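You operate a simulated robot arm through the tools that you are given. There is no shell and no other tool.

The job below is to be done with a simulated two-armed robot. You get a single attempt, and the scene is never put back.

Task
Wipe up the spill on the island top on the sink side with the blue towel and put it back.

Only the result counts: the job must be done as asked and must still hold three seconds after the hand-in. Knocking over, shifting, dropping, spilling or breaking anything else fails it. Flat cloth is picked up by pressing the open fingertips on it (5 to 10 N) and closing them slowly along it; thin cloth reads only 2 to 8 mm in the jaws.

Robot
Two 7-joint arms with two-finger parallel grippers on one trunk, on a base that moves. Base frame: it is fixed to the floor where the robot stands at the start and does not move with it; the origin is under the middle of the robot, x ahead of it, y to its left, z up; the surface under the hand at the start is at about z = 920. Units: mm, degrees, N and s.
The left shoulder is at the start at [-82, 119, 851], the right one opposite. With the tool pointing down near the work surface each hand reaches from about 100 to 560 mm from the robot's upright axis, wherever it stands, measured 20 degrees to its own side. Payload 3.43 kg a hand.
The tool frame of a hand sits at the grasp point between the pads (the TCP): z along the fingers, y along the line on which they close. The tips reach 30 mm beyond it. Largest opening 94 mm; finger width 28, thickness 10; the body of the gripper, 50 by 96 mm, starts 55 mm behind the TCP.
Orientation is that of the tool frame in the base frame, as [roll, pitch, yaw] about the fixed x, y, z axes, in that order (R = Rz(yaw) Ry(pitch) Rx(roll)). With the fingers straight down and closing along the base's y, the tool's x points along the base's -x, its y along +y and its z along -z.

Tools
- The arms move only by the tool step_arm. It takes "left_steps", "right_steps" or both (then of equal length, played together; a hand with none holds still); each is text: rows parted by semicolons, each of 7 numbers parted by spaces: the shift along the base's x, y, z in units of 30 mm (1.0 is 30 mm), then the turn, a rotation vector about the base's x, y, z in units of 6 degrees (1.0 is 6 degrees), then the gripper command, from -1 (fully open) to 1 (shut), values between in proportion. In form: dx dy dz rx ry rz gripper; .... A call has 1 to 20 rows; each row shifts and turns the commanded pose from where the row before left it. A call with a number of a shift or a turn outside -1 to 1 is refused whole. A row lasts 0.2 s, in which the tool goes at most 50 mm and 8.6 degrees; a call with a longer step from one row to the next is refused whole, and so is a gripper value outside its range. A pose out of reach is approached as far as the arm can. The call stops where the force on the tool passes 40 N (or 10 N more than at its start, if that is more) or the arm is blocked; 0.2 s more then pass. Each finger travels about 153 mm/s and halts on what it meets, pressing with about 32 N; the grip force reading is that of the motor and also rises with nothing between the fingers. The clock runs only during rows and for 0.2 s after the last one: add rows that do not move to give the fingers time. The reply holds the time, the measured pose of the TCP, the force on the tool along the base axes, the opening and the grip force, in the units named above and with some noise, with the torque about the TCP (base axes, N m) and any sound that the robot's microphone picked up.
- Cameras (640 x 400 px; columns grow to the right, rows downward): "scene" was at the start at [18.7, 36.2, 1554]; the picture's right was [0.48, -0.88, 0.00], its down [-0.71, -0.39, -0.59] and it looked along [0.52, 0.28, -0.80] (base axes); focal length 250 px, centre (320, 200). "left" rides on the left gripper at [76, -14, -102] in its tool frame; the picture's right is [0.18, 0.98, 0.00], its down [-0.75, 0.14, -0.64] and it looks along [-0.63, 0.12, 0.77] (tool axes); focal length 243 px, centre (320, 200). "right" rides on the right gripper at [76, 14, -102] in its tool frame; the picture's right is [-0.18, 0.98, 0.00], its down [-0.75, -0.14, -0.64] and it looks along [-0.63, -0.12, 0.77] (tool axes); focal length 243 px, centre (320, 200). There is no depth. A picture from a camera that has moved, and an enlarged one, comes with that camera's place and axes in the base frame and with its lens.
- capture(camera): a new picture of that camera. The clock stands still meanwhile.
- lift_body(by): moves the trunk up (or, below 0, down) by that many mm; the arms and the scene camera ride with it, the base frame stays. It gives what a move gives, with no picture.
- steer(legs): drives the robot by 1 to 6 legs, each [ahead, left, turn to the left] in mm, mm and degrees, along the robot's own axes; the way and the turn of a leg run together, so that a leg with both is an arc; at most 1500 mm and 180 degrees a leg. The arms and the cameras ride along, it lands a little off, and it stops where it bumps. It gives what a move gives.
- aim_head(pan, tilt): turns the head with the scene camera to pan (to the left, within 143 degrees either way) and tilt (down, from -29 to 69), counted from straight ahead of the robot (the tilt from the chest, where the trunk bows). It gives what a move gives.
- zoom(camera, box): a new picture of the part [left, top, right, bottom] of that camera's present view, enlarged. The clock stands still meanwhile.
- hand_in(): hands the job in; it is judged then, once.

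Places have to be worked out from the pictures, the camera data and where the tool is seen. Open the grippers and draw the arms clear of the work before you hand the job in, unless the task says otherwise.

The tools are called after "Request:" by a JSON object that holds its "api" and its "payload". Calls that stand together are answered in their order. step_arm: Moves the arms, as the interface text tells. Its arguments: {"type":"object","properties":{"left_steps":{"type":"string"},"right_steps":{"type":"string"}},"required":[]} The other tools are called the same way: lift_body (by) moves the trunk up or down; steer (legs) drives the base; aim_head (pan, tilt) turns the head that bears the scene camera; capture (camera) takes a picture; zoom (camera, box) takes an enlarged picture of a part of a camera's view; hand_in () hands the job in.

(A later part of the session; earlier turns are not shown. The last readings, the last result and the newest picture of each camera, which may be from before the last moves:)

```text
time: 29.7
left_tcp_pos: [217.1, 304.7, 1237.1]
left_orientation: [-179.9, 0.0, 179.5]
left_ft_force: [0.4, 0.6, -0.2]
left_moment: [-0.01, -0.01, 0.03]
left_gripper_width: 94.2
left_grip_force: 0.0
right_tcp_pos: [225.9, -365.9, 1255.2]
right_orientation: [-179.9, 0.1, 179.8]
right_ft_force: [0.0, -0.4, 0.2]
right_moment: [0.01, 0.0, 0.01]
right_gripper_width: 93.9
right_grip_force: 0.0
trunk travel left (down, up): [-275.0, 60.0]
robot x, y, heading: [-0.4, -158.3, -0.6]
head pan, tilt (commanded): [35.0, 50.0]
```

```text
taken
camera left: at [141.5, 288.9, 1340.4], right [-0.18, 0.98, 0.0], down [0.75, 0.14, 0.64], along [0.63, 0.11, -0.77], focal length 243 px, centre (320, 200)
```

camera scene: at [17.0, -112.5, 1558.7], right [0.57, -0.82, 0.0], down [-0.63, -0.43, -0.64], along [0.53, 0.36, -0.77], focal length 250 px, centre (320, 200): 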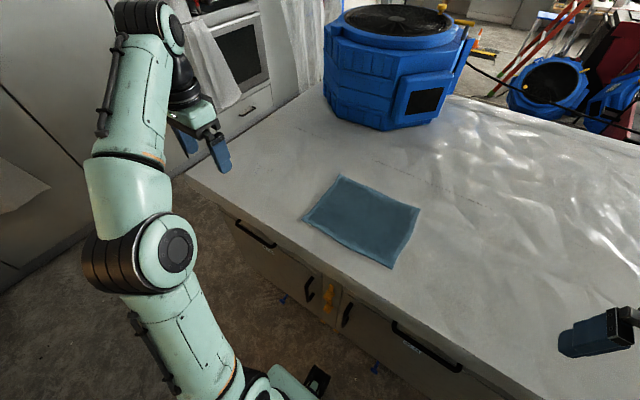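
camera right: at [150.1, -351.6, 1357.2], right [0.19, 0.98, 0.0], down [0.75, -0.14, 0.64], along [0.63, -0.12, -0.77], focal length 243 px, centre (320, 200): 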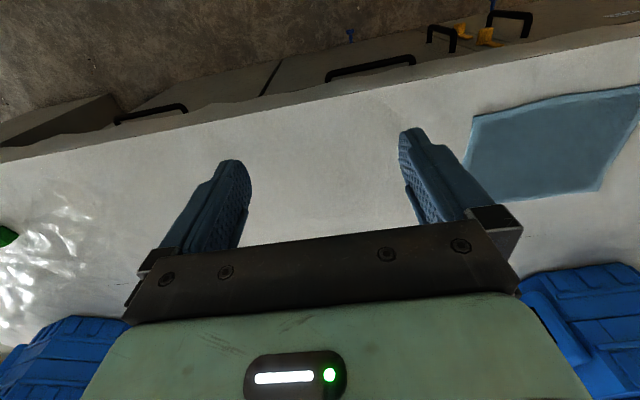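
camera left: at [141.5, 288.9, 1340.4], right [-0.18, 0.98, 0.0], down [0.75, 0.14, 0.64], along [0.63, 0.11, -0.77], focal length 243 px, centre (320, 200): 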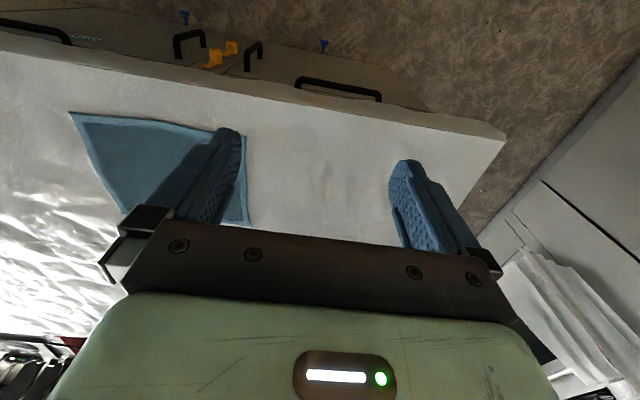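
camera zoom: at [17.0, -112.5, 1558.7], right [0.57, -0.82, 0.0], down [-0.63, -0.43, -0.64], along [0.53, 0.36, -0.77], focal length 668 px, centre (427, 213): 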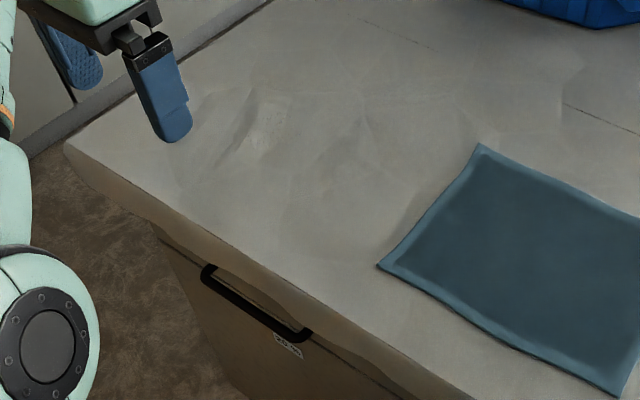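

The left area is clean. I inspect the right area through the right wrist camera at higher magnification.

Request:
{"api": "zoom", "payload": {"camera": "right", "box": [230, 80, 430, 230]}}

Request:
{"api": "zoom", "payload": {"camera": "right", "box": [0, 120, 220, 330]}}

Request:
{"api": "zoom", "payload": {"camera": "scene", "box": [400, 100, 640, 250]}}

Request:
{"api": "zoom", "payload": {"camera": "scene", "box": [380, 230, 640, 400]}}

```text
2.67 times, centred on (330, 155) of right
camera zoom: at [150.1, -351.6, 1357.2], right [0.19, 0.98, 0.0], down [0.75, -0.14, 0.64], along [0.63, -0.12, -0.77], focal length 647 px, centre (293, 320)
```

zoom: 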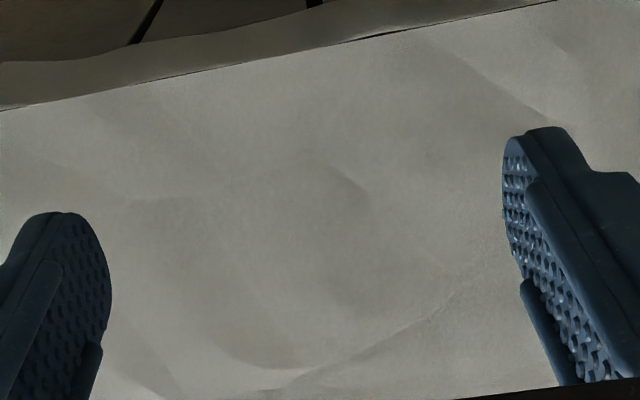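

```text
1.90 times, centred on (110, 225) of right
camera zoom: at [150.1, -351.6, 1357.2], right [0.19, 0.98, 0.0], down [0.75, -0.14, 0.64], along [0.63, -0.12, -0.77], focal length 462 px, centre (720, 152)
```

zoom: 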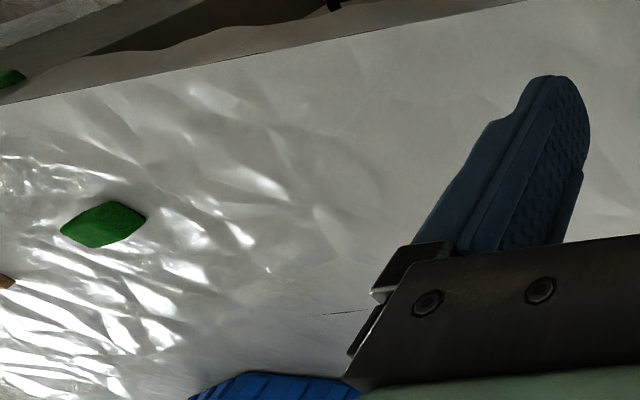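

```text
2.67 times, centred on (520, 175) of scene
camera zoom: at [17.0, -112.5, 1558.7], right [0.57, -0.82, 0.0], down [-0.63, -0.43, -0.64], along [0.53, 0.36, -0.77], focal length 668 px, centre (-213, 267)
```

zoom: 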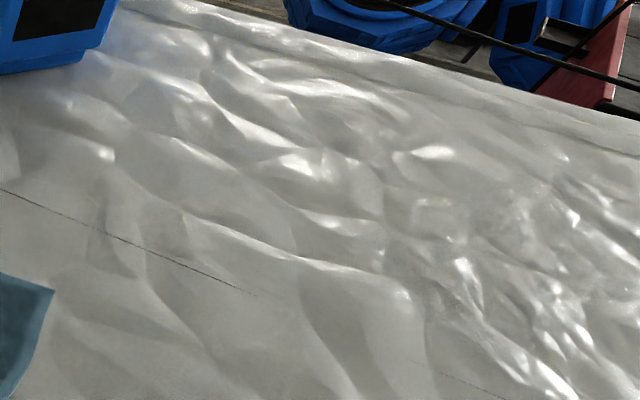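

```text
2.35 times, centred on (510, 315) of scene
camera zoom: at [17.0, -112.5, 1558.7], right [0.57, -0.82, 0.0], down [-0.63, -0.43, -0.64], along [0.53, 0.36, -0.77], focal length 589 px, centre (-127, -71)
```

zoom: 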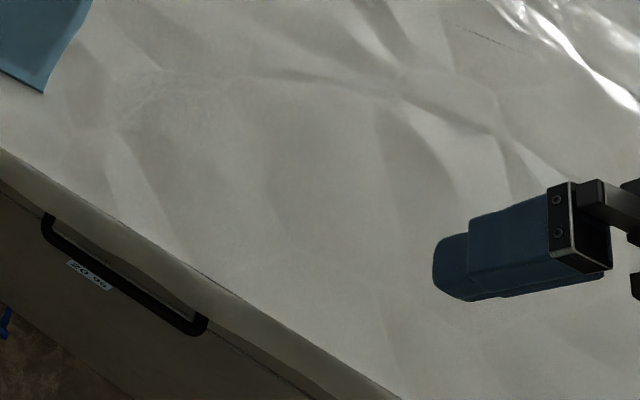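

There is a faint disc-like shade near about (447, -423). I move the right hand left toward the towel (staying high) so I can see that place from the head camera.

Request:
{"api": "step_arm", "payload": {"right_steps": "0.3 1 0 0 0 0 -1; 0.3 1 0 0 0 0 -1; 0.3 1 0 0 0 0 -1; 0 1 0 0 0 0 -1; 0 1 0 0 0 0 -1; 0 1 0 0 0 0 -1; 0 1 0 0 0 0 -1; 0 1 0 0 0 0 -1; 0 0 0 0 0 0 -1"}}

Request:
{"api": "aim_head", "payload": {"pan": -35, "tilt": 55}}

Request:
{"api": "capture", "payload": {"camera": "scene"}}

Request:
{"api": "capture", "payload": {"camera": "right"}}

```text
time: 31.7
left_tcp_pos: [216.3, 304.3, 1238.6]
left_orientation: [180.0, 0.0, 179.5]
left_ft_force: [-0.3, -1.0, 0.3]
left_moment: [0.0, -0.01, 0.05]
left_gripper_width: 93.9
left_grip_force: 0.0
right_tcp_pos: [251.8, -138.6, 1255.9]
right_orientation: [180.0, 0.2, 179.7]
right_ft_force: [-0.1, -0.3, -0.5]
right_moment: [0.02, 0.0, -0.02]
right_gripper_width: 93.9
right_grip_force: 0.0
right hand out of reach, approached as far as the arm can: row 8
trunk travel left (down, up): [-275.0, 60.0]
robot x, y, heading: [0.1, -160.2, -0.6]
head pan, tilt (commanded): [35.0, 50.0]
```

```text
time: 33.1
left_tcp_pos: [216.8, 305.4, 1237.7]
left_orientation: [-179.9, 0.0, 179.6]
left_ft_force: [-0.7, 0.4, 0.0]
left_moment: [-0.01, -0.03, 0.04]
left_gripper_width: 93.9
left_grip_force: 0.1
right_tcp_pos: [250.6, -137.9, 1256.0]
right_orientation: [-180.0, 0.2, 179.7]
right_ft_force: [-0.5, 0.2, -0.2]
right_moment: [0.02, -0.02, -0.03]
right_gripper_width: 94.2
right_grip_force: 0.0
trunk travel left (down, up): [-275.0, 60.0]
robot x, y, heading: [1.2, -159.1, -0.4]
head pan, tilt (commanded): [-35.0, 55.0]
```

```text
taken
camera scene: at [12.3, -197.9, 1552.2], right [-0.58, -0.82, 0.0], down [-0.67, 0.47, -0.57], along [0.47, -0.33, -0.82], focal length 250 px, centre (320, 200)
```

scene: 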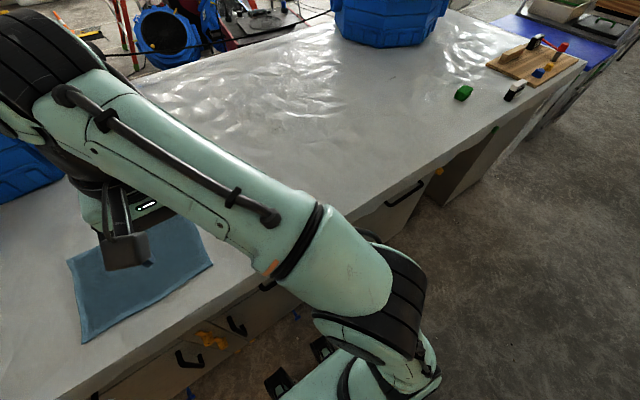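

```text
taken
camera right: at [175.8, -124.3, 1357.8], right [0.19, 0.98, 0.0], down [0.75, -0.15, 0.64], along [0.63, -0.12, -0.76], focal length 243 px, centre (320, 200)
```

right: 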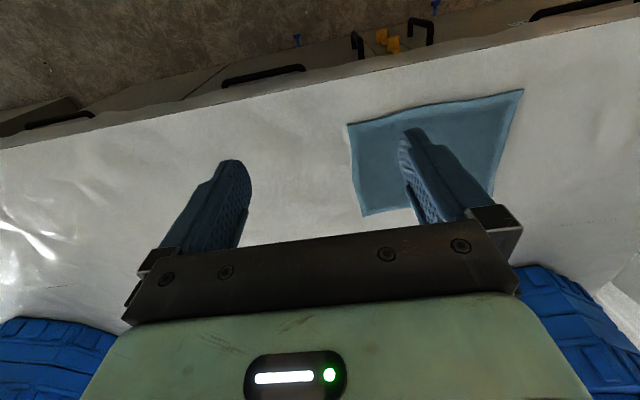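

The spot is just at the edge of the forearm in this view; I zoom on the area around it from both cameras.

Request:
{"api": "zoom", "payload": {"camera": "scene", "box": [200, 80, 440, 230]}}

Request:
{"api": "zoom", "payload": {"camera": "right", "box": [40, 90, 280, 240]}}

Request:
{"api": "aim_head", "payload": {"pan": -20, "tilt": 69}}

Request:
{"api": "capture", "payload": {"camera": "scene"}}

```text
2.67 times, centred on (320, 155) of scene
camera zoom: at [12.3, -197.9, 1552.2], right [-0.58, -0.82, 0.0], down [-0.67, 0.47, -0.57], along [0.47, -0.33, -0.82], focal length 668 px, centre (320, 320)
```

zoom: 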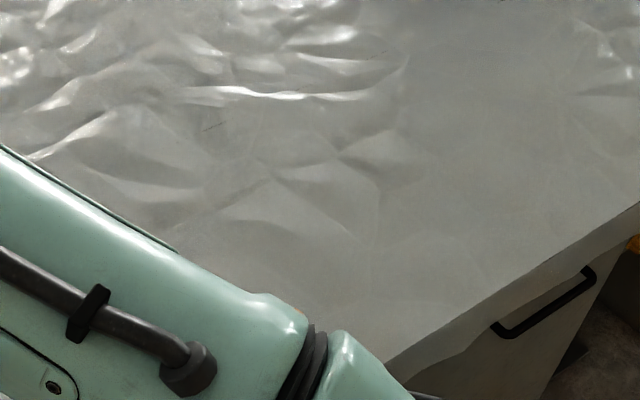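

```text
2.67 times, centred on (160, 165) of right
camera zoom: at [175.8, -124.3, 1357.8], right [0.19, 0.98, 0.0], down [0.75, -0.15, 0.64], along [0.63, -0.12, -0.76], focal length 647 px, centre (747, 293)
```

zoom: 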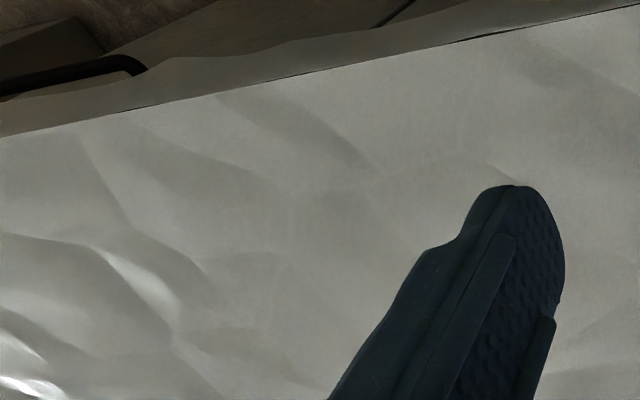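

```text
time: 33.9
left_tcp_pos: [216.6, 304.1, 1238.8]
left_orientation: [-179.9, -0.1, 179.5]
left_ft_force: [0.0, -0.2, -0.3]
left_moment: [-0.01, 0.04, -0.03]
left_gripper_width: 94.1
left_grip_force: 0.0
right_tcp_pos: [252.9, -138.6, 1256.2]
right_orientation: [180.0, 0.1, 179.7]
right_ft_force: [0.1, 0.5, 0.4]
right_moment: [0.01, 0.0, 0.0]
right_gripper_width: 94.2
right_grip_force: 0.1
trunk travel left (down, up): [-275.0, 60.0]
robot x, y, heading: [-1.8, -157.5, -0.4]
head pan, tilt (commanded): [-20.0, 68.8]
```

```text
taken
camera scene: at [5.9, -175.8, 1536.8], right [-0.35, -0.94, 0.0], down [-0.87, 0.33, -0.36], along [0.34, -0.13, -0.93], focal length 250 px, centre (320, 200)
```

scene: 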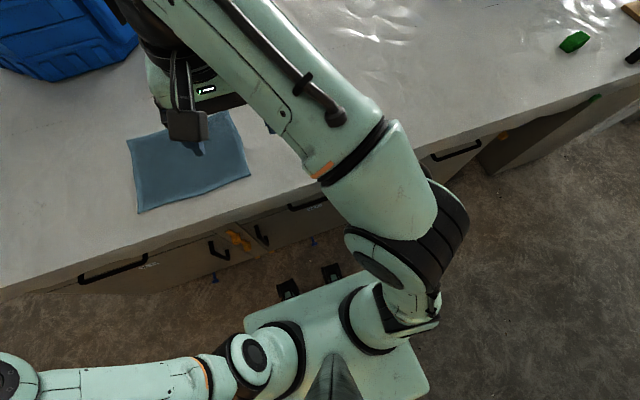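

The arm hides the spot. I back off 250 mm and then try driving right again so I can view the rest of the island.

Request:
{"api": "steer", "payload": {"legs": [[-250, 0, 0], [0, -500, 0]]}}

Request:
{"api": "aim_head", "payload": {"pan": 0, "tilt": 40}}

Request:
{"api": "capture", "payload": {"camera": "scene"}}

Request:
{"api": "aim_head", "payload": {"pan": -45, "tilt": 40}}

Request:
{"api": "capture", "payload": {"camera": "scene"}}

```text
time: 40.2
left_tcp_pos: [-38.6, -198.0, 1238.7]
left_orientation: [-179.9, 0.0, 179.9]
left_ft_force: [-0.2, 0.6, 0.0]
left_moment: [0.01, 0.0, 0.01]
left_gripper_width: 94.0
left_grip_force: 0.1
right_tcp_pos: [-1.8, -642.1, 1256.8]
right_orientation: [180.0, 0.2, -180.0]
right_ft_force: [0.1, 0.4, -0.4]
right_moment: [0.01, 0.06, 0.01]
right_gripper_width: 94.2
right_grip_force: 0.0
trunk travel left (down, up): [-275.0, 60.0]
robot x, y, heading: [-252.5, -664.6, -0.1]
head pan, tilt (commanded): [-20.0, 68.8]
```

```text
time: 41.1
left_tcp_pos: [-39.5, -198.7, 1238.0]
left_orientation: [-179.9, 0.1, 179.9]
left_ft_force: [1.1, -0.5, -0.1]
left_moment: [0.0, 0.01, 0.02]
left_gripper_width: 94.3
left_grip_force: 0.0
right_tcp_pos: [-2.4, -640.2, 1256.1]
right_orientation: [-180.0, 0.2, 180.0]
right_ft_force: [-1.1, -0.2, 0.6]
right_moment: [0.01, -0.01, -0.04]
right_gripper_width: 93.9
right_grip_force: 0.0
trunk travel left (down, up): [-275.0, 60.0]
robot x, y, heading: [-252.6, -659.0, -0.2]
head pan, tilt (commanded): [0.0, 40.0]
```

```text
taken
camera scene: at [-214.7, -660.4, 1572.8], right [0.0, -1.0, 0.0], down [-0.64, 0.0, -0.77], along [0.77, 0.0, -0.64], focal length 250 px, centre (320, 200)
```

scene: 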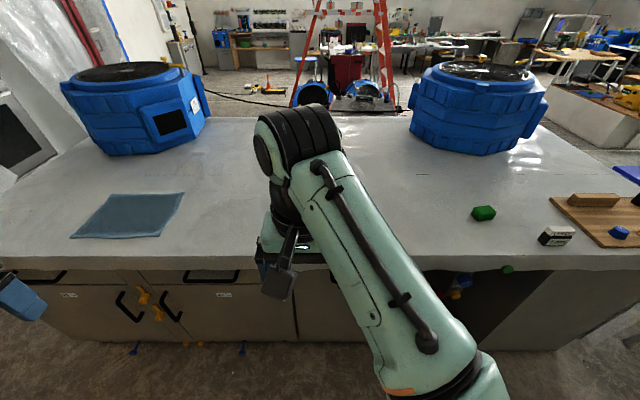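

```text
time: 42.3
left_tcp_pos: [-38.6, -199.0, 1237.6]
left_orientation: [-179.9, -0.1, 179.9]
left_ft_force: [-0.5, 0.0, -0.2]
left_moment: [0.01, -0.02, 0.01]
left_gripper_width: 93.9
left_grip_force: 0.0
right_tcp_pos: [-2.0, -641.4, 1256.6]
right_orientation: [-180.0, 0.2, -179.9]
right_ft_force: [-0.5, -0.3, 0.0]
right_moment: [0.03, -0.03, 0.02]
right_gripper_width: 93.8
right_grip_force: 0.1
trunk travel left (down, up): [-275.0, 60.0]
robot x, y, heading: [-252.8, -662.1, 0.0]
head pan, tilt (commanded): [-45.0, 40.0]
```

```text
taken
camera scene: at [-239.6, -720.3, 1572.9], right [-0.71, -0.71, 0.0], down [-0.45, 0.45, -0.77], along [0.54, -0.54, -0.64], focal length 250 px, centre (320, 200)
```

scene: 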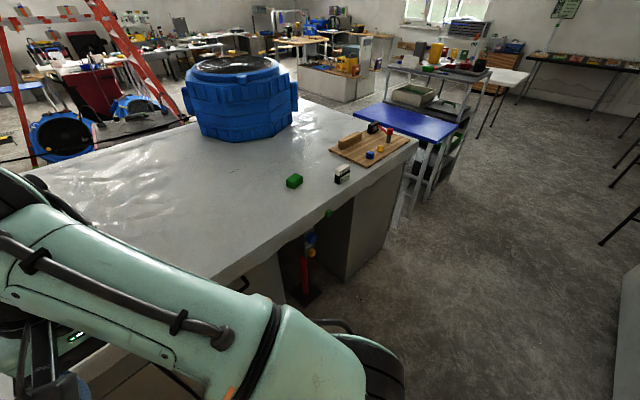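

The drive worked this time. I look at zooms of the island from here, then continue right.

Request:
{"api": "zoom", "payload": {"camera": "scene", "box": [60, 80, 420, 300]}}

Request:
{"api": "aim_head", "payload": {"pan": 20, "tilt": 40}}

Request:
{"api": "capture", "payload": {"camera": "scene"}}

Request:
{"api": "zoom", "payload": {"camera": "scene", "box": [100, 100, 420, 300]}}

Request:
{"api": "aim_head", "payload": {"pan": -5, "tilt": 40}}

Request:
{"api": "zoom", "payload": {"camera": "scene", "box": [340, 100, 640, 290]}}

```text
1.78 times, centred on (240, 190) of scene
camera zoom: at [-239.6, -720.3, 1572.9], right [-0.71, -0.71, 0.0], down [-0.45, 0.45, -0.77], along [0.54, -0.54, -0.64], focal length 445 px, centre (462, 218)
```

zoom: 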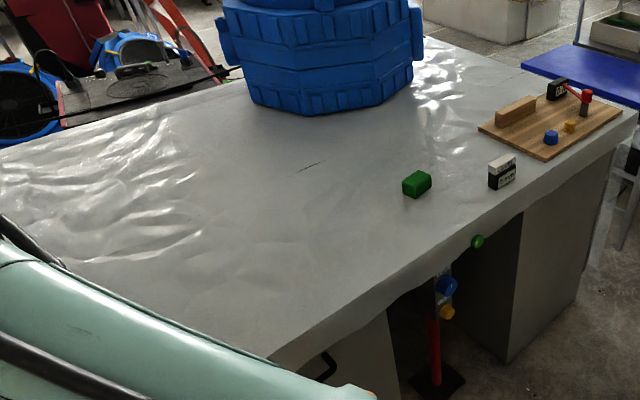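

```text
time: 43.6
left_tcp_pos: [-37.3, -198.3, 1238.6]
left_orientation: [-179.9, 0.0, 179.9]
left_ft_force: [0.1, 0.7, 0.1]
left_moment: [0.01, 0.02, 0.01]
left_gripper_width: 94.0
left_grip_force: 0.1
right_tcp_pos: [-0.7, -640.4, 1255.6]
right_orientation: [-179.9, 0.2, 180.0]
right_ft_force: [-0.9, -0.1, -0.3]
right_moment: [0.01, 0.01, -0.01]
right_gripper_width: 93.9
right_grip_force: 0.0
trunk travel left (down, up): [-275.0, 60.0]
robot x, y, heading: [-255.0, -660.4, -0.1]
head pan, tilt (commanded): [20.0, 40.0]
```

```text
taken
camera scene: at [-219.7, -631.4, 1572.9], right [0.34, -0.94, 0.0], down [-0.6, -0.22, -0.77], along [0.72, 0.26, -0.64], focal length 250 px, centre (320, 200)
```

scene: 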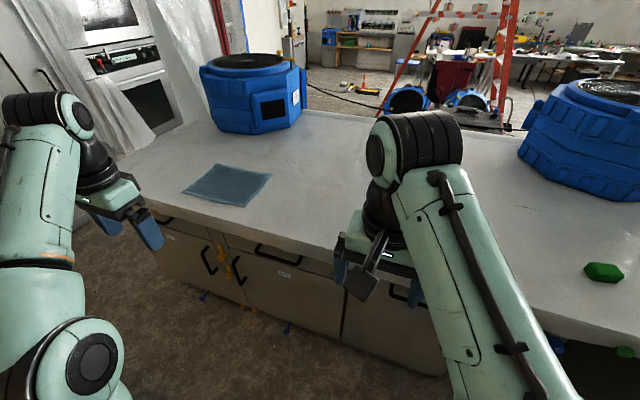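

```text
2.00 times, centred on (260, 200) of scene
camera zoom: at [-219.7, -631.4, 1572.9], right [0.34, -0.94, 0.0], down [-0.6, -0.22, -0.77], along [0.72, 0.26, -0.64], focal length 501 px, centre (440, 200)
```

zoom: 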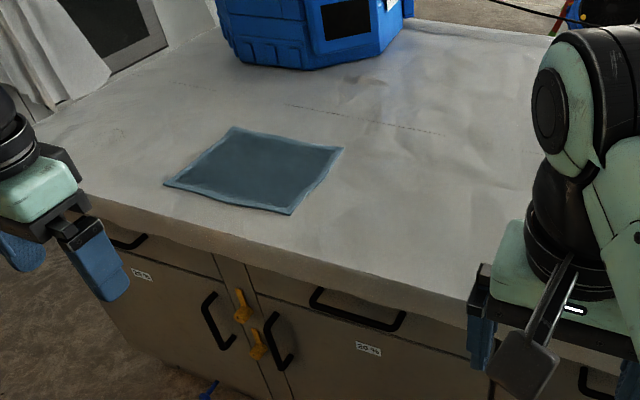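

```text
time: 44.5
left_tcp_pos: [-38.6, -198.5, 1238.3]
left_orientation: [-180.0, 0.1, 180.0]
left_ft_force: [0.6, -0.2, 0.7]
left_moment: [0.0, 0.03, -0.03]
left_gripper_width: 94.1
left_grip_force: 0.0
right_tcp_pos: [-2.0, -640.1, 1256.4]
right_orientation: [-180.0, 0.1, 180.0]
right_ft_force: [0.4, 0.9, 0.2]
right_moment: [0.01, -0.03, -0.01]
right_gripper_width: 94.0
right_grip_force: 0.0
trunk travel left (down, up): [-275.0, 60.0]
robot x, y, heading: [-254.0, -663.6, -0.2]
head pan, tilt (commanded): [-5.0, 40.0]
```

```text
2.11 times, centred on (490, 195) of scene
camera zoom: at [-215.0, -667.6, 1572.9], right [-0.09, -1.0, 0.0], down [-0.64, 0.06, -0.77], along [0.76, -0.07, -0.64], focal length 527 px, centre (-38, 210)
```

zoom: 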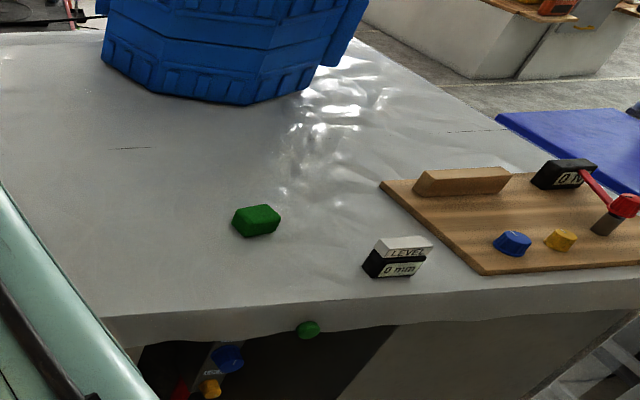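

The forearms still hide parts. Hands are now over the floor clear of the island, so I lower both by about 240 mm to open the view.

Request:
{"api": "step_arm", "payload": {"left_steps": "0 0 -1 0 0 0 -1; 0 0 -1 0 0 0 -1; 0 0 -1 0 0 0 -1; 0 0 -1 0 0 0 -1; 0 0 -1 0 0 0 -1; 0 0 -1 0 0 0 -1; 0 0 -1 0 0 0 -1; 0 0 -1 0 0 0 -1; 0 0 0 0 0 0 -1", "right_steps": "0 0 -1 0 0 0 -1; 0 0 -1 0 0 0 -1; 0 0 -1 0 0 0 -1; 0 0 -1 0 0 0 -1; 0 -0.5 -1 0 0 0 -1; 0 -0.5 -1 0 0 0 -1; 0 -0.5 -1 0 0 0 -1; 0 -0.5 -1 0 0 0 -1; 0 0 0 0 0 0 -1"}}

Request:
{"api": "aim_head", "payload": {"pan": 0, "tilt": 40}}

Request:
{"api": "capture", "payload": {"camera": "scene"}}

```text
time: 46.5
left_tcp_pos: [-41.6, -198.2, 998.0]
left_orientation: [-179.9, 0.0, 179.9]
left_ft_force: [0.7, -0.6, 0.5]
left_moment: [-0.01, -0.01, 0.04]
left_gripper_width: 94.0
left_grip_force: 0.1
right_tcp_pos: [-4.1, -701.6, 1019.1]
right_orientation: [180.0, 0.3, -180.0]
right_ft_force: [0.0, 0.2, -0.6]
right_moment: [0.01, -0.02, 0.0]
right_gripper_width: 93.8
right_grip_force: 0.0
trunk travel left (down, up): [-275.0, 60.0]
robot x, y, heading: [-255.2, -662.4, -0.2]
head pan, tilt (commanded): [-5.0, 40.0]
```

```text
time: 47.2
left_tcp_pos: [-38.8, -197.2, 998.7]
left_orientation: [-179.9, 0.0, 179.9]
left_ft_force: [-0.1, 0.2, 0.4]
left_moment: [-0.02, -0.02, -0.02]
left_gripper_width: 93.8
left_grip_force: 0.1
right_tcp_pos: [-1.9, -703.1, 1018.6]
right_orientation: [180.0, 0.2, 180.0]
right_ft_force: [-0.7, 0.9, 0.6]
right_moment: [0.04, 0.0, 0.0]
right_gripper_width: 94.1
right_grip_force: 0.1
trunk travel left (down, up): [-275.0, 60.0]
robot x, y, heading: [-253.0, -660.5, -0.2]
head pan, tilt (commanded): [0.0, 40.0]
```

```text
taken
camera scene: at [-214.7, -660.4, 1572.9], right [0.0, -1.0, 0.0], down [-0.64, 0.0, -0.77], along [0.77, 0.0, -0.64], focal length 250 px, centre (320, 200)
```

scene: 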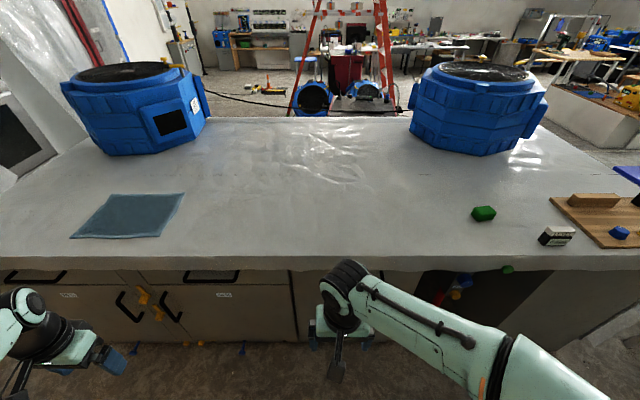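

The whole island top is visible now. I zoom piecewise to find the spill.

Request:
{"api": "zoom", "payload": {"camera": "scene", "box": [180, 110, 420, 260]}}

Request:
{"api": "zoom", "payload": {"camera": "scene", "box": [340, 130, 560, 268]}}

Request:
{"api": "zoom", "payload": {"camera": "scene", "box": [0, 130, 240, 280]}}

Request:
{"api": "zoom", "payload": {"camera": "scene", "box": [480, 130, 640, 280]}}

```text
2.67 times, centred on (300, 185) of scene
camera zoom: at [-214.7, -660.4, 1572.9], right [0.0, -1.0, 0.0], down [-0.64, 0.0, -0.77], along [0.77, 0.0, -0.64], focal length 668 px, centre (373, 240)
```

zoom: 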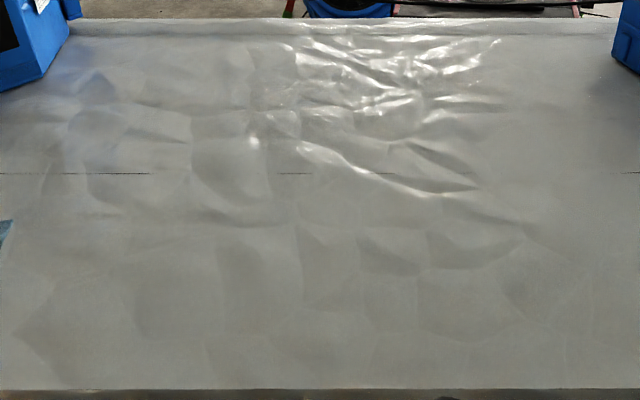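

```text
2.90 times, centred on (450, 199) of scene
camera zoom: at [-214.7, -660.4, 1572.9], right [0.0, -1.0, 0.0], down [-0.64, 0.0, -0.77], along [0.77, 0.0, -0.64], focal length 726 px, centre (-57, 203)
```

zoom: 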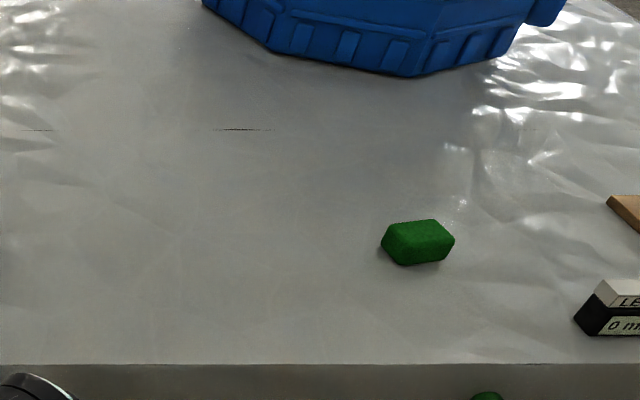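

```text
2.67 times, centred on (120, 205) of scene
camera zoom: at [-214.7, -660.4, 1572.9], right [0.0, -1.0, 0.0], down [-0.64, 0.0, -0.77], along [0.77, 0.0, -0.64], focal length 668 px, centre (853, 187)
```

zoom: 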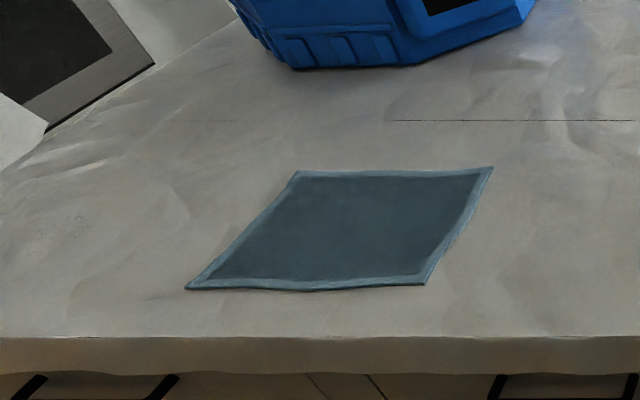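

```text
2.67 times, centred on (560, 205) of scene
camera zoom: at [-214.7, -660.4, 1572.9], right [0.0, -1.0, 0.0], down [-0.64, 0.0, -0.77], along [0.77, 0.0, -0.64], focal length 668 px, centre (-320, 187)
```

zoom: 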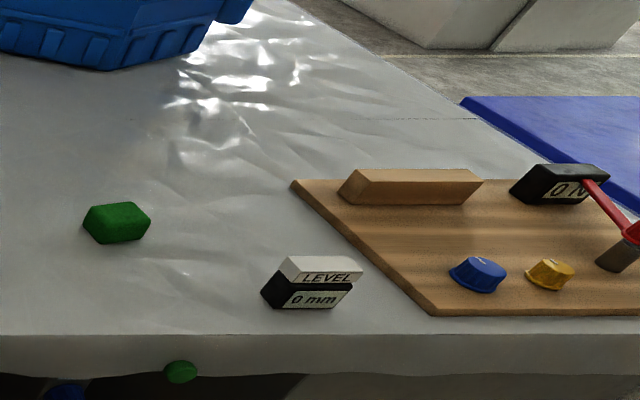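

There are small glints near the green block at about (578, -1390), right opposite the sink. I drive further right to look there closely.

Request:
{"api": "steer", "payload": {"legs": [[0, -650, 0]]}}

Request:
{"api": "aim_head", "payload": {"pan": 0, "tilt": 40}}

Request:
{"api": "capture", "payload": {"camera": "scene"}}

Request:
{"api": "zoom", "payload": {"camera": "scene", "box": [200, 110, 440, 260]}}

Request:
{"api": "zoom", "payload": {"camera": "scene", "box": [60, 110, 300, 260]}}

```text
time: 53.3
left_tcp_pos: [-41.0, -840.2, 998.3]
left_orientation: [-179.9, 0.0, -179.9]
left_ft_force: [0.1, 0.5, -0.2]
left_moment: [0.01, 0.0, -0.01]
left_gripper_width: 93.8
left_grip_force: 0.1
right_tcp_pos: [-2.8, -1344.3, 1018.9]
right_orientation: [180.0, 0.0, -179.8]
right_ft_force: [0.0, -0.2, 0.1]
right_moment: [-0.04, -0.02, 0.0]
right_gripper_width: 94.1
right_grip_force: 0.1
trunk travel left (down, up): [-275.0, 60.0]
robot x, y, heading: [-254.5, -1307.3, 0.0]
head pan, tilt (commanded): [0.0, 40.0]
```

```text
time: 53.9
left_tcp_pos: [-41.6, -840.3, 998.3]
left_orientation: [-179.9, 0.0, -179.9]
left_ft_force: [0.5, 0.3, 0.0]
left_moment: [0.0, 0.0, -0.01]
left_gripper_width: 94.0
left_grip_force: 0.1
right_tcp_pos: [-3.1, -1343.9, 1018.7]
right_orientation: [-180.0, 0.2, -179.7]
right_ft_force: [-0.8, -1.2, -0.1]
right_moment: [-0.05, 0.0, 0.0]
right_gripper_width: 94.1
right_grip_force: 0.0
trunk travel left (down, up): [-275.0, 60.0]
robot x, y, heading: [-255.5, -1301.2, -0.1]
head pan, tilt (commanded): [0.0, 40.0]
```

```text
taken
camera scene: at [-214.6, -1303.2, 1572.9], right [0.0, -1.0, 0.0], down [-0.64, 0.0, -0.77], along [0.77, 0.0, -0.64], focal length 250 px, centre (320, 200)
```

scene: 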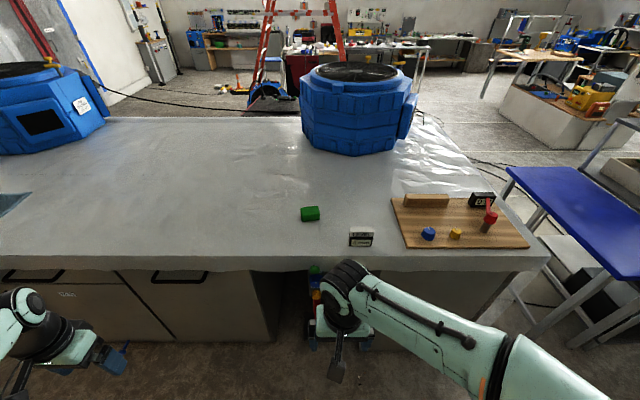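

```text
2.67 times, centred on (320, 185) of scene
camera zoom: at [-214.6, -1303.2, 1572.9], right [0.0, -1.0, 0.0], down [-0.64, 0.0, -0.77], along [0.77, 0.0, -0.64], focal length 668 px, centre (320, 240)
```

zoom: 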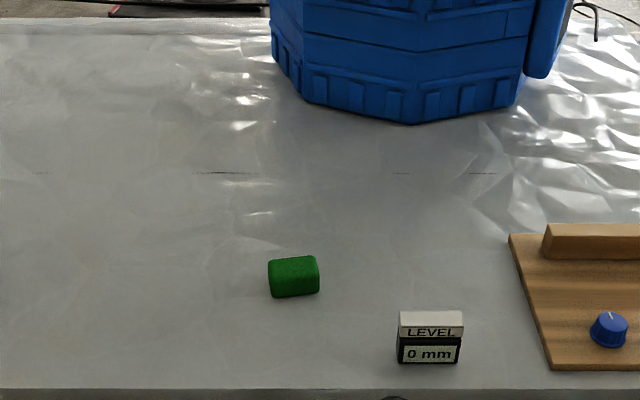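

```text
2.67 times, centred on (180, 185) of scene
camera zoom: at [-214.6, -1303.2, 1572.9], right [0.0, -1.0, 0.0], down [-0.64, 0.0, -0.77], along [0.77, 0.0, -0.64], focal length 668 px, centre (693, 240)
```

zoom: 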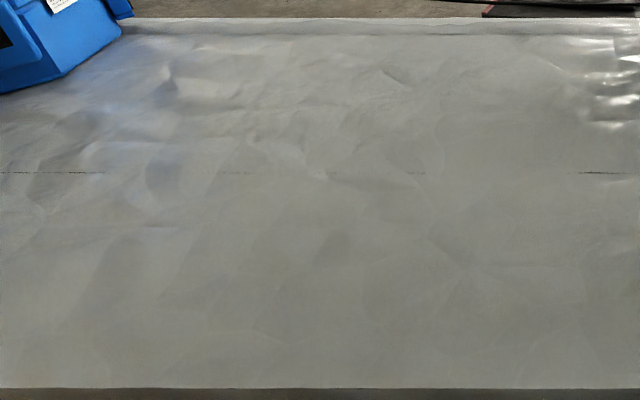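

No spill shows at this end either; the glints moved with the viewpoint, so they are sheet highlights. Two small marks near (525, 320) and (490, 466) stayed fixed from several views, so I drive back left to examine them up close.

Request:
{"api": "steer", "payload": {"legs": [[0, 1400, 0]]}}

Request:
{"api": "aim_head", "payload": {"pan": 0, "tilt": 40}}

Request:
{"api": "capture", "payload": {"camera": "scene"}}

Request:
{"api": "zoom", "payload": {"camera": "scene", "box": [100, 130, 340, 280]}}

Request:
{"api": "zoom", "payload": {"camera": "scene", "box": [320, 130, 560, 280]}}

```text
time: 66.1
left_tcp_pos: [-78.6, 535.2, 998.8]
left_orientation: [-179.9, 0.0, -178.1]
left_ft_force: [-0.2, 0.0, -0.5]
left_moment: [0.04, -0.02, -0.02]
left_gripper_width: 94.0
left_grip_force: 0.0
right_tcp_pos: [-24.9, 33.6, 1018.7]
right_orientation: [-180.0, 0.1, -178.1]
right_ft_force: [0.2, 0.5, 0.5]
right_moment: [0.0, -0.02, 0.0]
right_gripper_width: 94.3
right_grip_force: 0.1
trunk travel left (down, up): [-275.0, 60.0]
robot x, y, heading: [-276.8, 67.3, 1.7]
head pan, tilt (commanded): [0.0, 40.0]
```

```text
time: 66.7
left_tcp_pos: [-78.3, 534.0, 999.8]
left_orientation: [-179.9, 0.0, -178.1]
left_ft_force: [-0.6, -0.1, 0.5]
left_moment: [-0.03, 0.01, -0.02]
left_gripper_width: 94.1
left_grip_force: 0.1
right_tcp_pos: [-25.7, 32.9, 1018.7]
right_orientation: [180.0, 0.1, -178.1]
right_ft_force: [0.1, 0.4, 0.0]
right_moment: [0.02, 0.0, 0.01]
right_gripper_width: 93.8
right_grip_force: 0.1
trunk travel left (down, up): [-275.0, 60.0]
robot x, y, heading: [-277.1, 67.3, 1.9]
head pan, tilt (commanded): [0.0, 40.0]
```

```text
taken
camera scene: at [-237.9, 67.8, 1572.9], right [0.03, -1.0, 0.0], down [-0.64, -0.02, -0.77], along [0.77, 0.02, -0.64], focal length 250 px, centre (320, 200)
```

scene: 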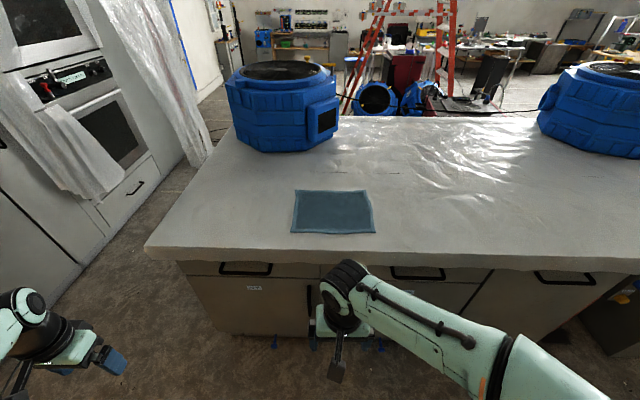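

```text
2.67 times, centred on (220, 205) of scene
camera zoom: at [-237.9, 67.8, 1572.9], right [0.03, -1.0, 0.0], down [-0.64, -0.02, -0.77], along [0.77, 0.02, -0.64], focal length 668 px, centre (587, 187)
```

zoom: 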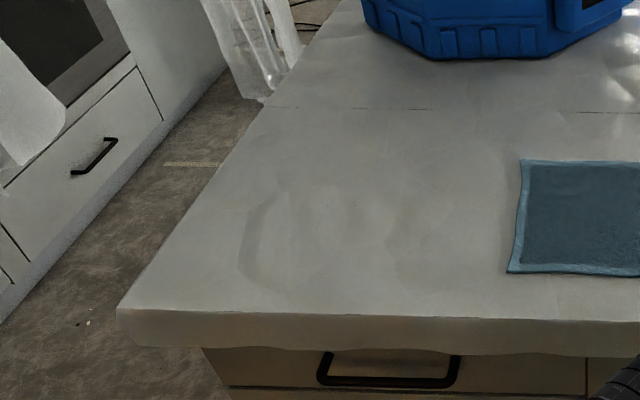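

```text
2.67 times, centred on (440, 205) of scene
camera zoom: at [-237.9, 67.8, 1572.9], right [0.03, -1.0, 0.0], down [-0.64, -0.02, -0.77], along [0.77, 0.02, -0.64], focal length 668 px, centre (0, 187)
```

zoom: 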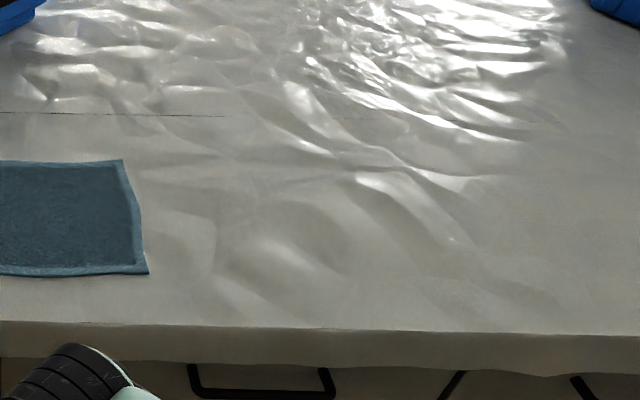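

A faint oval with a darker rim is visible left of the towel, around (431, 454). I raise both hands and drive forward to view it with the left wrist camera.

Request:
{"api": "step_arm", "payload": {"left_steps": "0 0 1 0 0 0 -1; 0 0 1 0 0 0 -1; 0 0 1 0 0 0 -1; 0 0 1 0 0 0 -1; 0 0 1 0 0 0 -1; 0 0 1 0 0 0 -1; 0 0 0 0 0 0 -1", "right_steps": "0 0 1 0 0 0 -1; 0 0 1 0 0 0 -1; 0 0 1 0 0 0 -1; 0 0 1 0 0 0 -1; 0 0 1 0 0 0 -1; 0 0 1 0 0 0 -1; 0 0 0 0 0 0 -1"}}

Request:
{"api": "steer", "payload": {"legs": [[250, 0, -1.8]]}}

Request:
{"api": "capture", "payload": {"camera": "left"}}

Request:
{"api": "aim_head", "payload": {"pan": 25, "tilt": 50}}

Request:
{"api": "capture", "payload": {"camera": "scene"}}

```text
time: 68.3
left_tcp_pos: [-78.8, 533.8, 1181.1]
left_orientation: [-179.9, 0.0, -178.2]
left_ft_force: [-0.3, 0.4, 0.0]
left_moment: [-0.02, 0.01, 0.01]
left_gripper_width: 94.0
left_grip_force: 0.1
right_tcp_pos: [-24.7, 32.2, 1199.4]
right_orientation: [180.0, 0.0, -178.2]
right_ft_force: [0.6, 0.7, -0.2]
right_moment: [-0.01, 0.02, 0.0]
right_gripper_width: 93.9
right_grip_force: 0.1
trunk travel left (down, up): [-275.0, 60.0]
robot x, y, heading: [-276.6, 66.4, 1.7]
head pan, tilt (commanded): [0.0, 40.0]
```

```text
time: 70.1
left_tcp_pos: [184.5, 532.3, 1181.3]
left_orientation: [-179.9, 0.0, 179.8]
left_ft_force: [-0.2, -0.5, 0.2]
left_moment: [0.01, 0.05, -0.01]
left_gripper_width: 93.8
left_grip_force: 0.0
right_tcp_pos: [219.5, 27.1, 1199.2]
right_orientation: [180.0, 0.2, 179.9]
right_ft_force: [0.6, -1.1, 0.1]
right_moment: [-0.01, 0.01, -0.03]
right_gripper_width: 94.1
right_grip_force: 0.1
trunk travel left (down, up): [-275.0, 60.0]
robot x, y, heading: [-32.9, 66.6, -0.3]
head pan, tilt (commanded): [0.0, 40.0]
```

```text
taken
camera left: at [108.4, 516.2, 1283.0], right [-0.18, 0.98, 0.0], down [0.75, 0.14, 0.64], along [0.63, 0.11, -0.77], focal length 243 px, centre (320, 200)
```

left: 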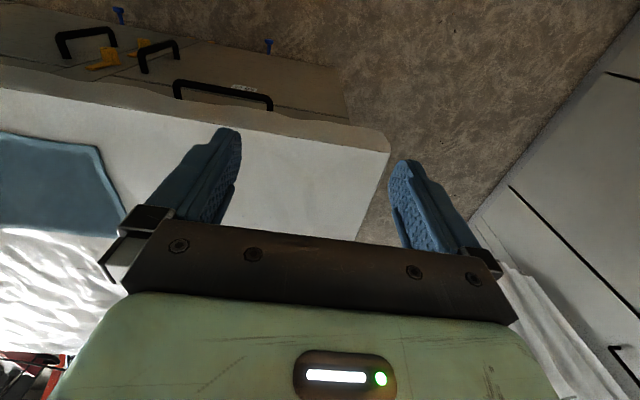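

```text
time: 71.0
left_tcp_pos: [183.3, 531.7, 1179.6]
left_orientation: [-179.9, 0.0, 179.8]
left_ft_force: [0.0, -0.3, 0.0]
left_moment: [-0.04, -0.01, 0.0]
left_gripper_width: 94.0
left_grip_force: 0.1
right_tcp_pos: [220.0, 26.0, 1200.0]
right_orientation: [-180.0, 0.2, 179.9]
right_ft_force: [-0.3, 0.8, 0.1]
right_moment: [0.0, 0.01, -0.02]
right_gripper_width: 93.9
right_grip_force: 0.0
trunk travel left (down, up): [-275.0, 60.0]
robot x, y, heading: [-32.2, 70.5, -0.4]
head pan, tilt (commanded): [25.0, 50.0]
```

```text
taken
camera scene: at [-6.5, 102.4, 1558.7], right [0.42, -0.91, 0.0], down [-0.7, -0.32, -0.64], along [0.58, 0.27, -0.77], focal length 250 px, centre (320, 200)
```

scene: 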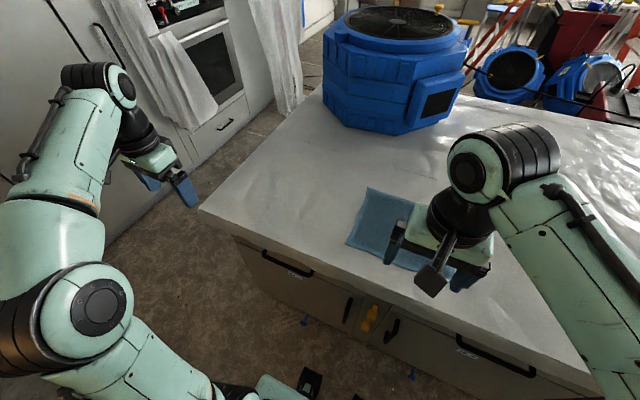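

I zoom on the area between the left hand and towel.

Request:
{"api": "zoom", "payload": {"camera": "scene", "box": [190, 120, 380, 240]}}

Request:
{"api": "zoom", "payload": {"camera": "left", "box": [90, 90, 390, 250]}}

```text
3.33 times, centred on (285, 180) of scene
camera zoom: at [-6.5, 102.4, 1558.7], right [0.42, -0.91, 0.0], down [-0.7, -0.32, -0.64], along [0.58, 0.27, -0.77], focal length 834 px, centre (437, 267)
```

zoom: 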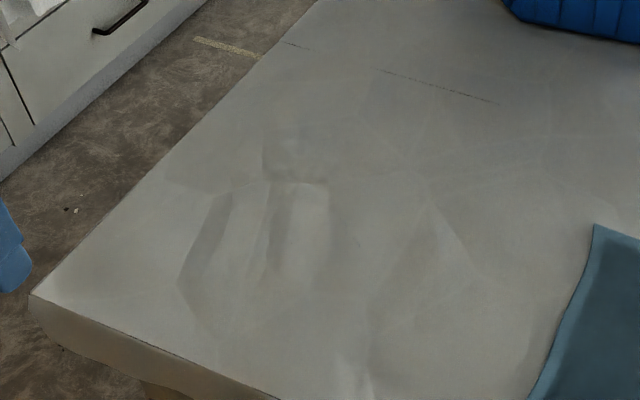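

```text
2.13 times, centred on (240, 170) of left
camera zoom: at [108.0, 516.2, 1283.1], right [-0.18, 0.98, 0.0], down [0.75, 0.14, 0.64], along [0.63, 0.11, -0.77], focal length 518 px, centre (491, 264)
```

zoom: 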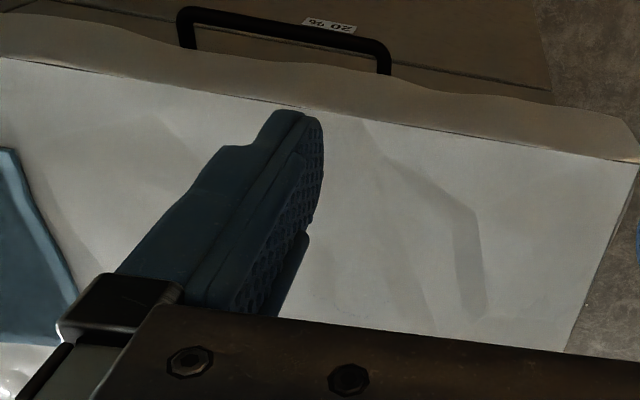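

Those are only folds of the sheet. I back off again, lower the hands for a clear view, and search the near strip at high magnification.

Request:
{"api": "steer", "payload": {"legs": [[-250, 0, 0]]}}

Request:
{"api": "step_arm", "payload": {"left_steps": "0 0 -1 0 0 0 -1; 0 0 -1 0 0 0 -1; 0 0 -1 0 0 0 -1; 0 0 -1 0 0 0 -1; 0 0 -1 0 0 0 -1; 0 0 -1 0 0 0 -1; 0 0 0 0 0 0 -1", "right_steps": "0 -0.5 -1 0 0 0 -1; 0 -0.5 -1 0 0 0 -1; 0 -0.5 -1 0 0 0 -1; 0 -0.5 -1 0 0 0 -1; 0 -0.5 -1 0 0 0 -1; 0 -0.5 -1 0 0 0 -1; 0 0 -0.5 0 0 0 -1"}}

Request:
{"api": "aim_head", "payload": {"pan": 0, "tilt": 45}}

Request:
{"api": "capture", "payload": {"camera": "scene"}}

Request:
{"api": "zoom", "payload": {"camera": "scene", "box": [370, 110, 530, 210]}}

Request:
{"api": "zoom", "payload": {"camera": "scene", "box": [480, 110, 640, 210]}}

Request:
{"api": "zoom", "payload": {"camera": "scene", "box": [140, 110, 300, 210]}}

Request:
{"api": "zoom", "payload": {"camera": "scene", "box": [260, 80, 420, 180]}}

```text
time: 72.8
left_tcp_pos: [-71.4, 532.8, 1180.7]
left_orientation: [-179.9, -0.1, -180.0]
left_ft_force: [-0.6, 0.0, 0.8]
left_moment: [-0.01, -0.02, 0.02]
left_gripper_width: 93.7
left_grip_force: 0.1
right_tcp_pos: [-34.1, 27.3, 1199.3]
right_orientation: [180.0, 0.2, -179.8]
right_ft_force: [-0.9, 0.0, -0.1]
right_moment: [0.0, -0.01, 0.01]
right_gripper_width: 93.8
right_grip_force: 0.0
trunk travel left (down, up): [-275.0, 60.0]
robot x, y, heading: [-281.9, 67.9, -0.0]
head pan, tilt (commanded): [25.0, 50.0]
```

```text
time: 74.4
left_tcp_pos: [-70.3, 534.5, 1001.5]
left_orientation: [-179.9, 0.1, 180.0]
left_ft_force: [-0.2, -0.8, -0.6]
left_moment: [-0.03, -0.01, 0.0]
left_gripper_width: 94.1
left_grip_force: 0.0
right_tcp_pos: [-35.1, -62.4, 1004.0]
right_orientation: [-180.0, 0.2, -179.9]
right_ft_force: [-0.2, 0.7, -0.3]
right_moment: [-0.02, -0.01, -0.01]
right_gripper_width: 94.2
right_grip_force: 0.0
trunk travel left (down, up): [-275.0, 60.0]
robot x, y, heading: [-282.5, 66.0, 0.1]
head pan, tilt (commanded): [25.0, 50.0]
```

```text
time: 75.3
left_tcp_pos: [-71.3, 533.7, 1001.1]
left_orientation: [-179.9, -0.1, 180.0]
left_ft_force: [-0.2, 0.0, -0.2]
left_moment: [0.01, -0.03, -0.01]
left_gripper_width: 93.9
left_grip_force: 0.0
right_tcp_pos: [-33.8, -60.6, 1003.4]
right_orientation: [-179.9, 0.2, -179.9]
right_ft_force: [-0.2, -0.4, 0.6]
right_moment: [-0.01, -0.01, -0.02]
right_gripper_width: 94.1
right_grip_force: 0.1
trunk travel left (down, up): [-275.0, 60.0]
robot x, y, heading: [-285.1, 68.9, 0.3]
head pan, tilt (commanded): [0.0, 45.0]
```

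```text
taken
camera scene: at [-248.2, 70.5, 1565.6], right [0.0, -1.0, 0.0], down [-0.71, 0.0, -0.71], along [0.71, 0.0, -0.71], focal length 250 px, centre (320, 200)
```

scene: 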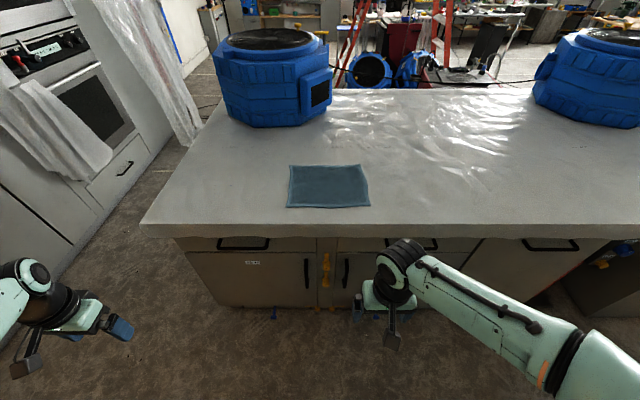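

```text
4.00 times, centred on (450, 160) of scene
camera zoom: at [-248.2, 70.5, 1565.6], right [0.0, -1.0, 0.0], down [-0.71, 0.0, -0.71], along [0.71, 0.0, -0.71], focal length 1001 px, centre (-200, 360)
```

zoom: 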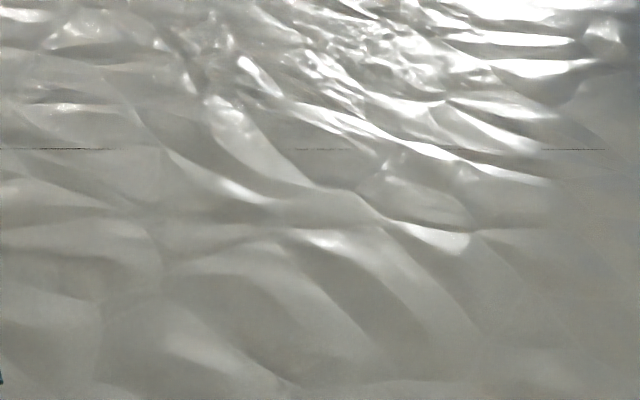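

```text
4.00 times, centred on (560, 160) of scene
camera zoom: at [-248.2, 70.5, 1565.6], right [0.0, -1.0, 0.0], down [-0.71, 0.0, -0.71], along [0.71, 0.0, -0.71], focal length 1001 px, centre (-640, 360)
```

zoom: 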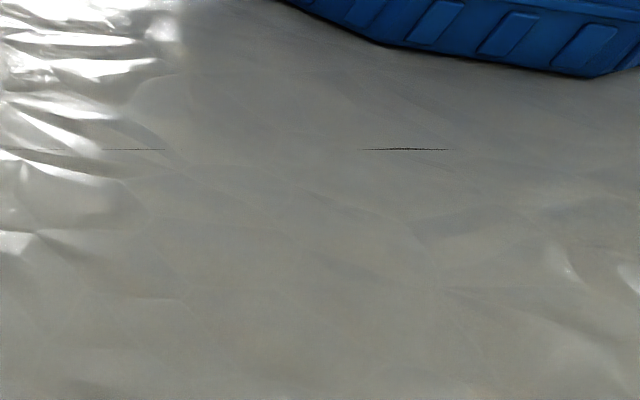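

```text
4.00 times, centred on (220, 160) of scene
camera zoom: at [-248.2, 70.5, 1565.6], right [0.0, -1.0, 0.0], down [-0.71, 0.0, -0.71], along [0.71, 0.0, -0.71], focal length 1001 px, centre (720, 360)
```

zoom: 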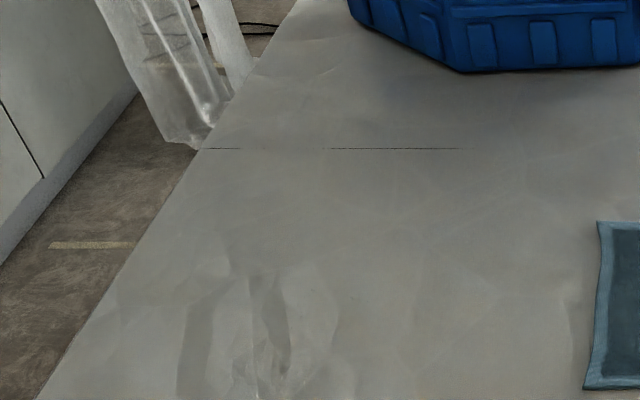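

```text
4.00 times, centred on (340, 130) of scene
camera zoom: at [-248.2, 70.5, 1565.6], right [0.0, -1.0, 0.0], down [-0.71, 0.0, -0.71], along [0.71, 0.0, -0.71], focal length 1001 px, centre (240, 480)
```

zoom: 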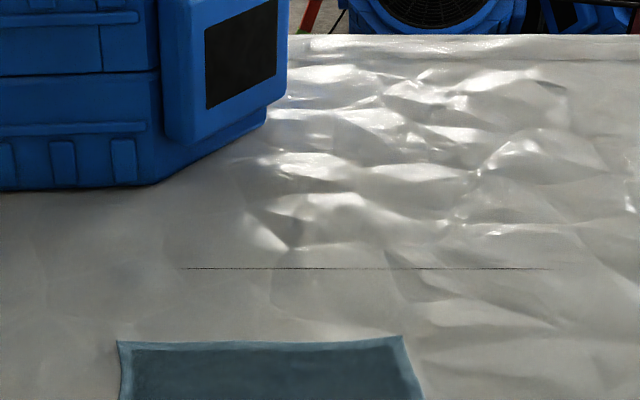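

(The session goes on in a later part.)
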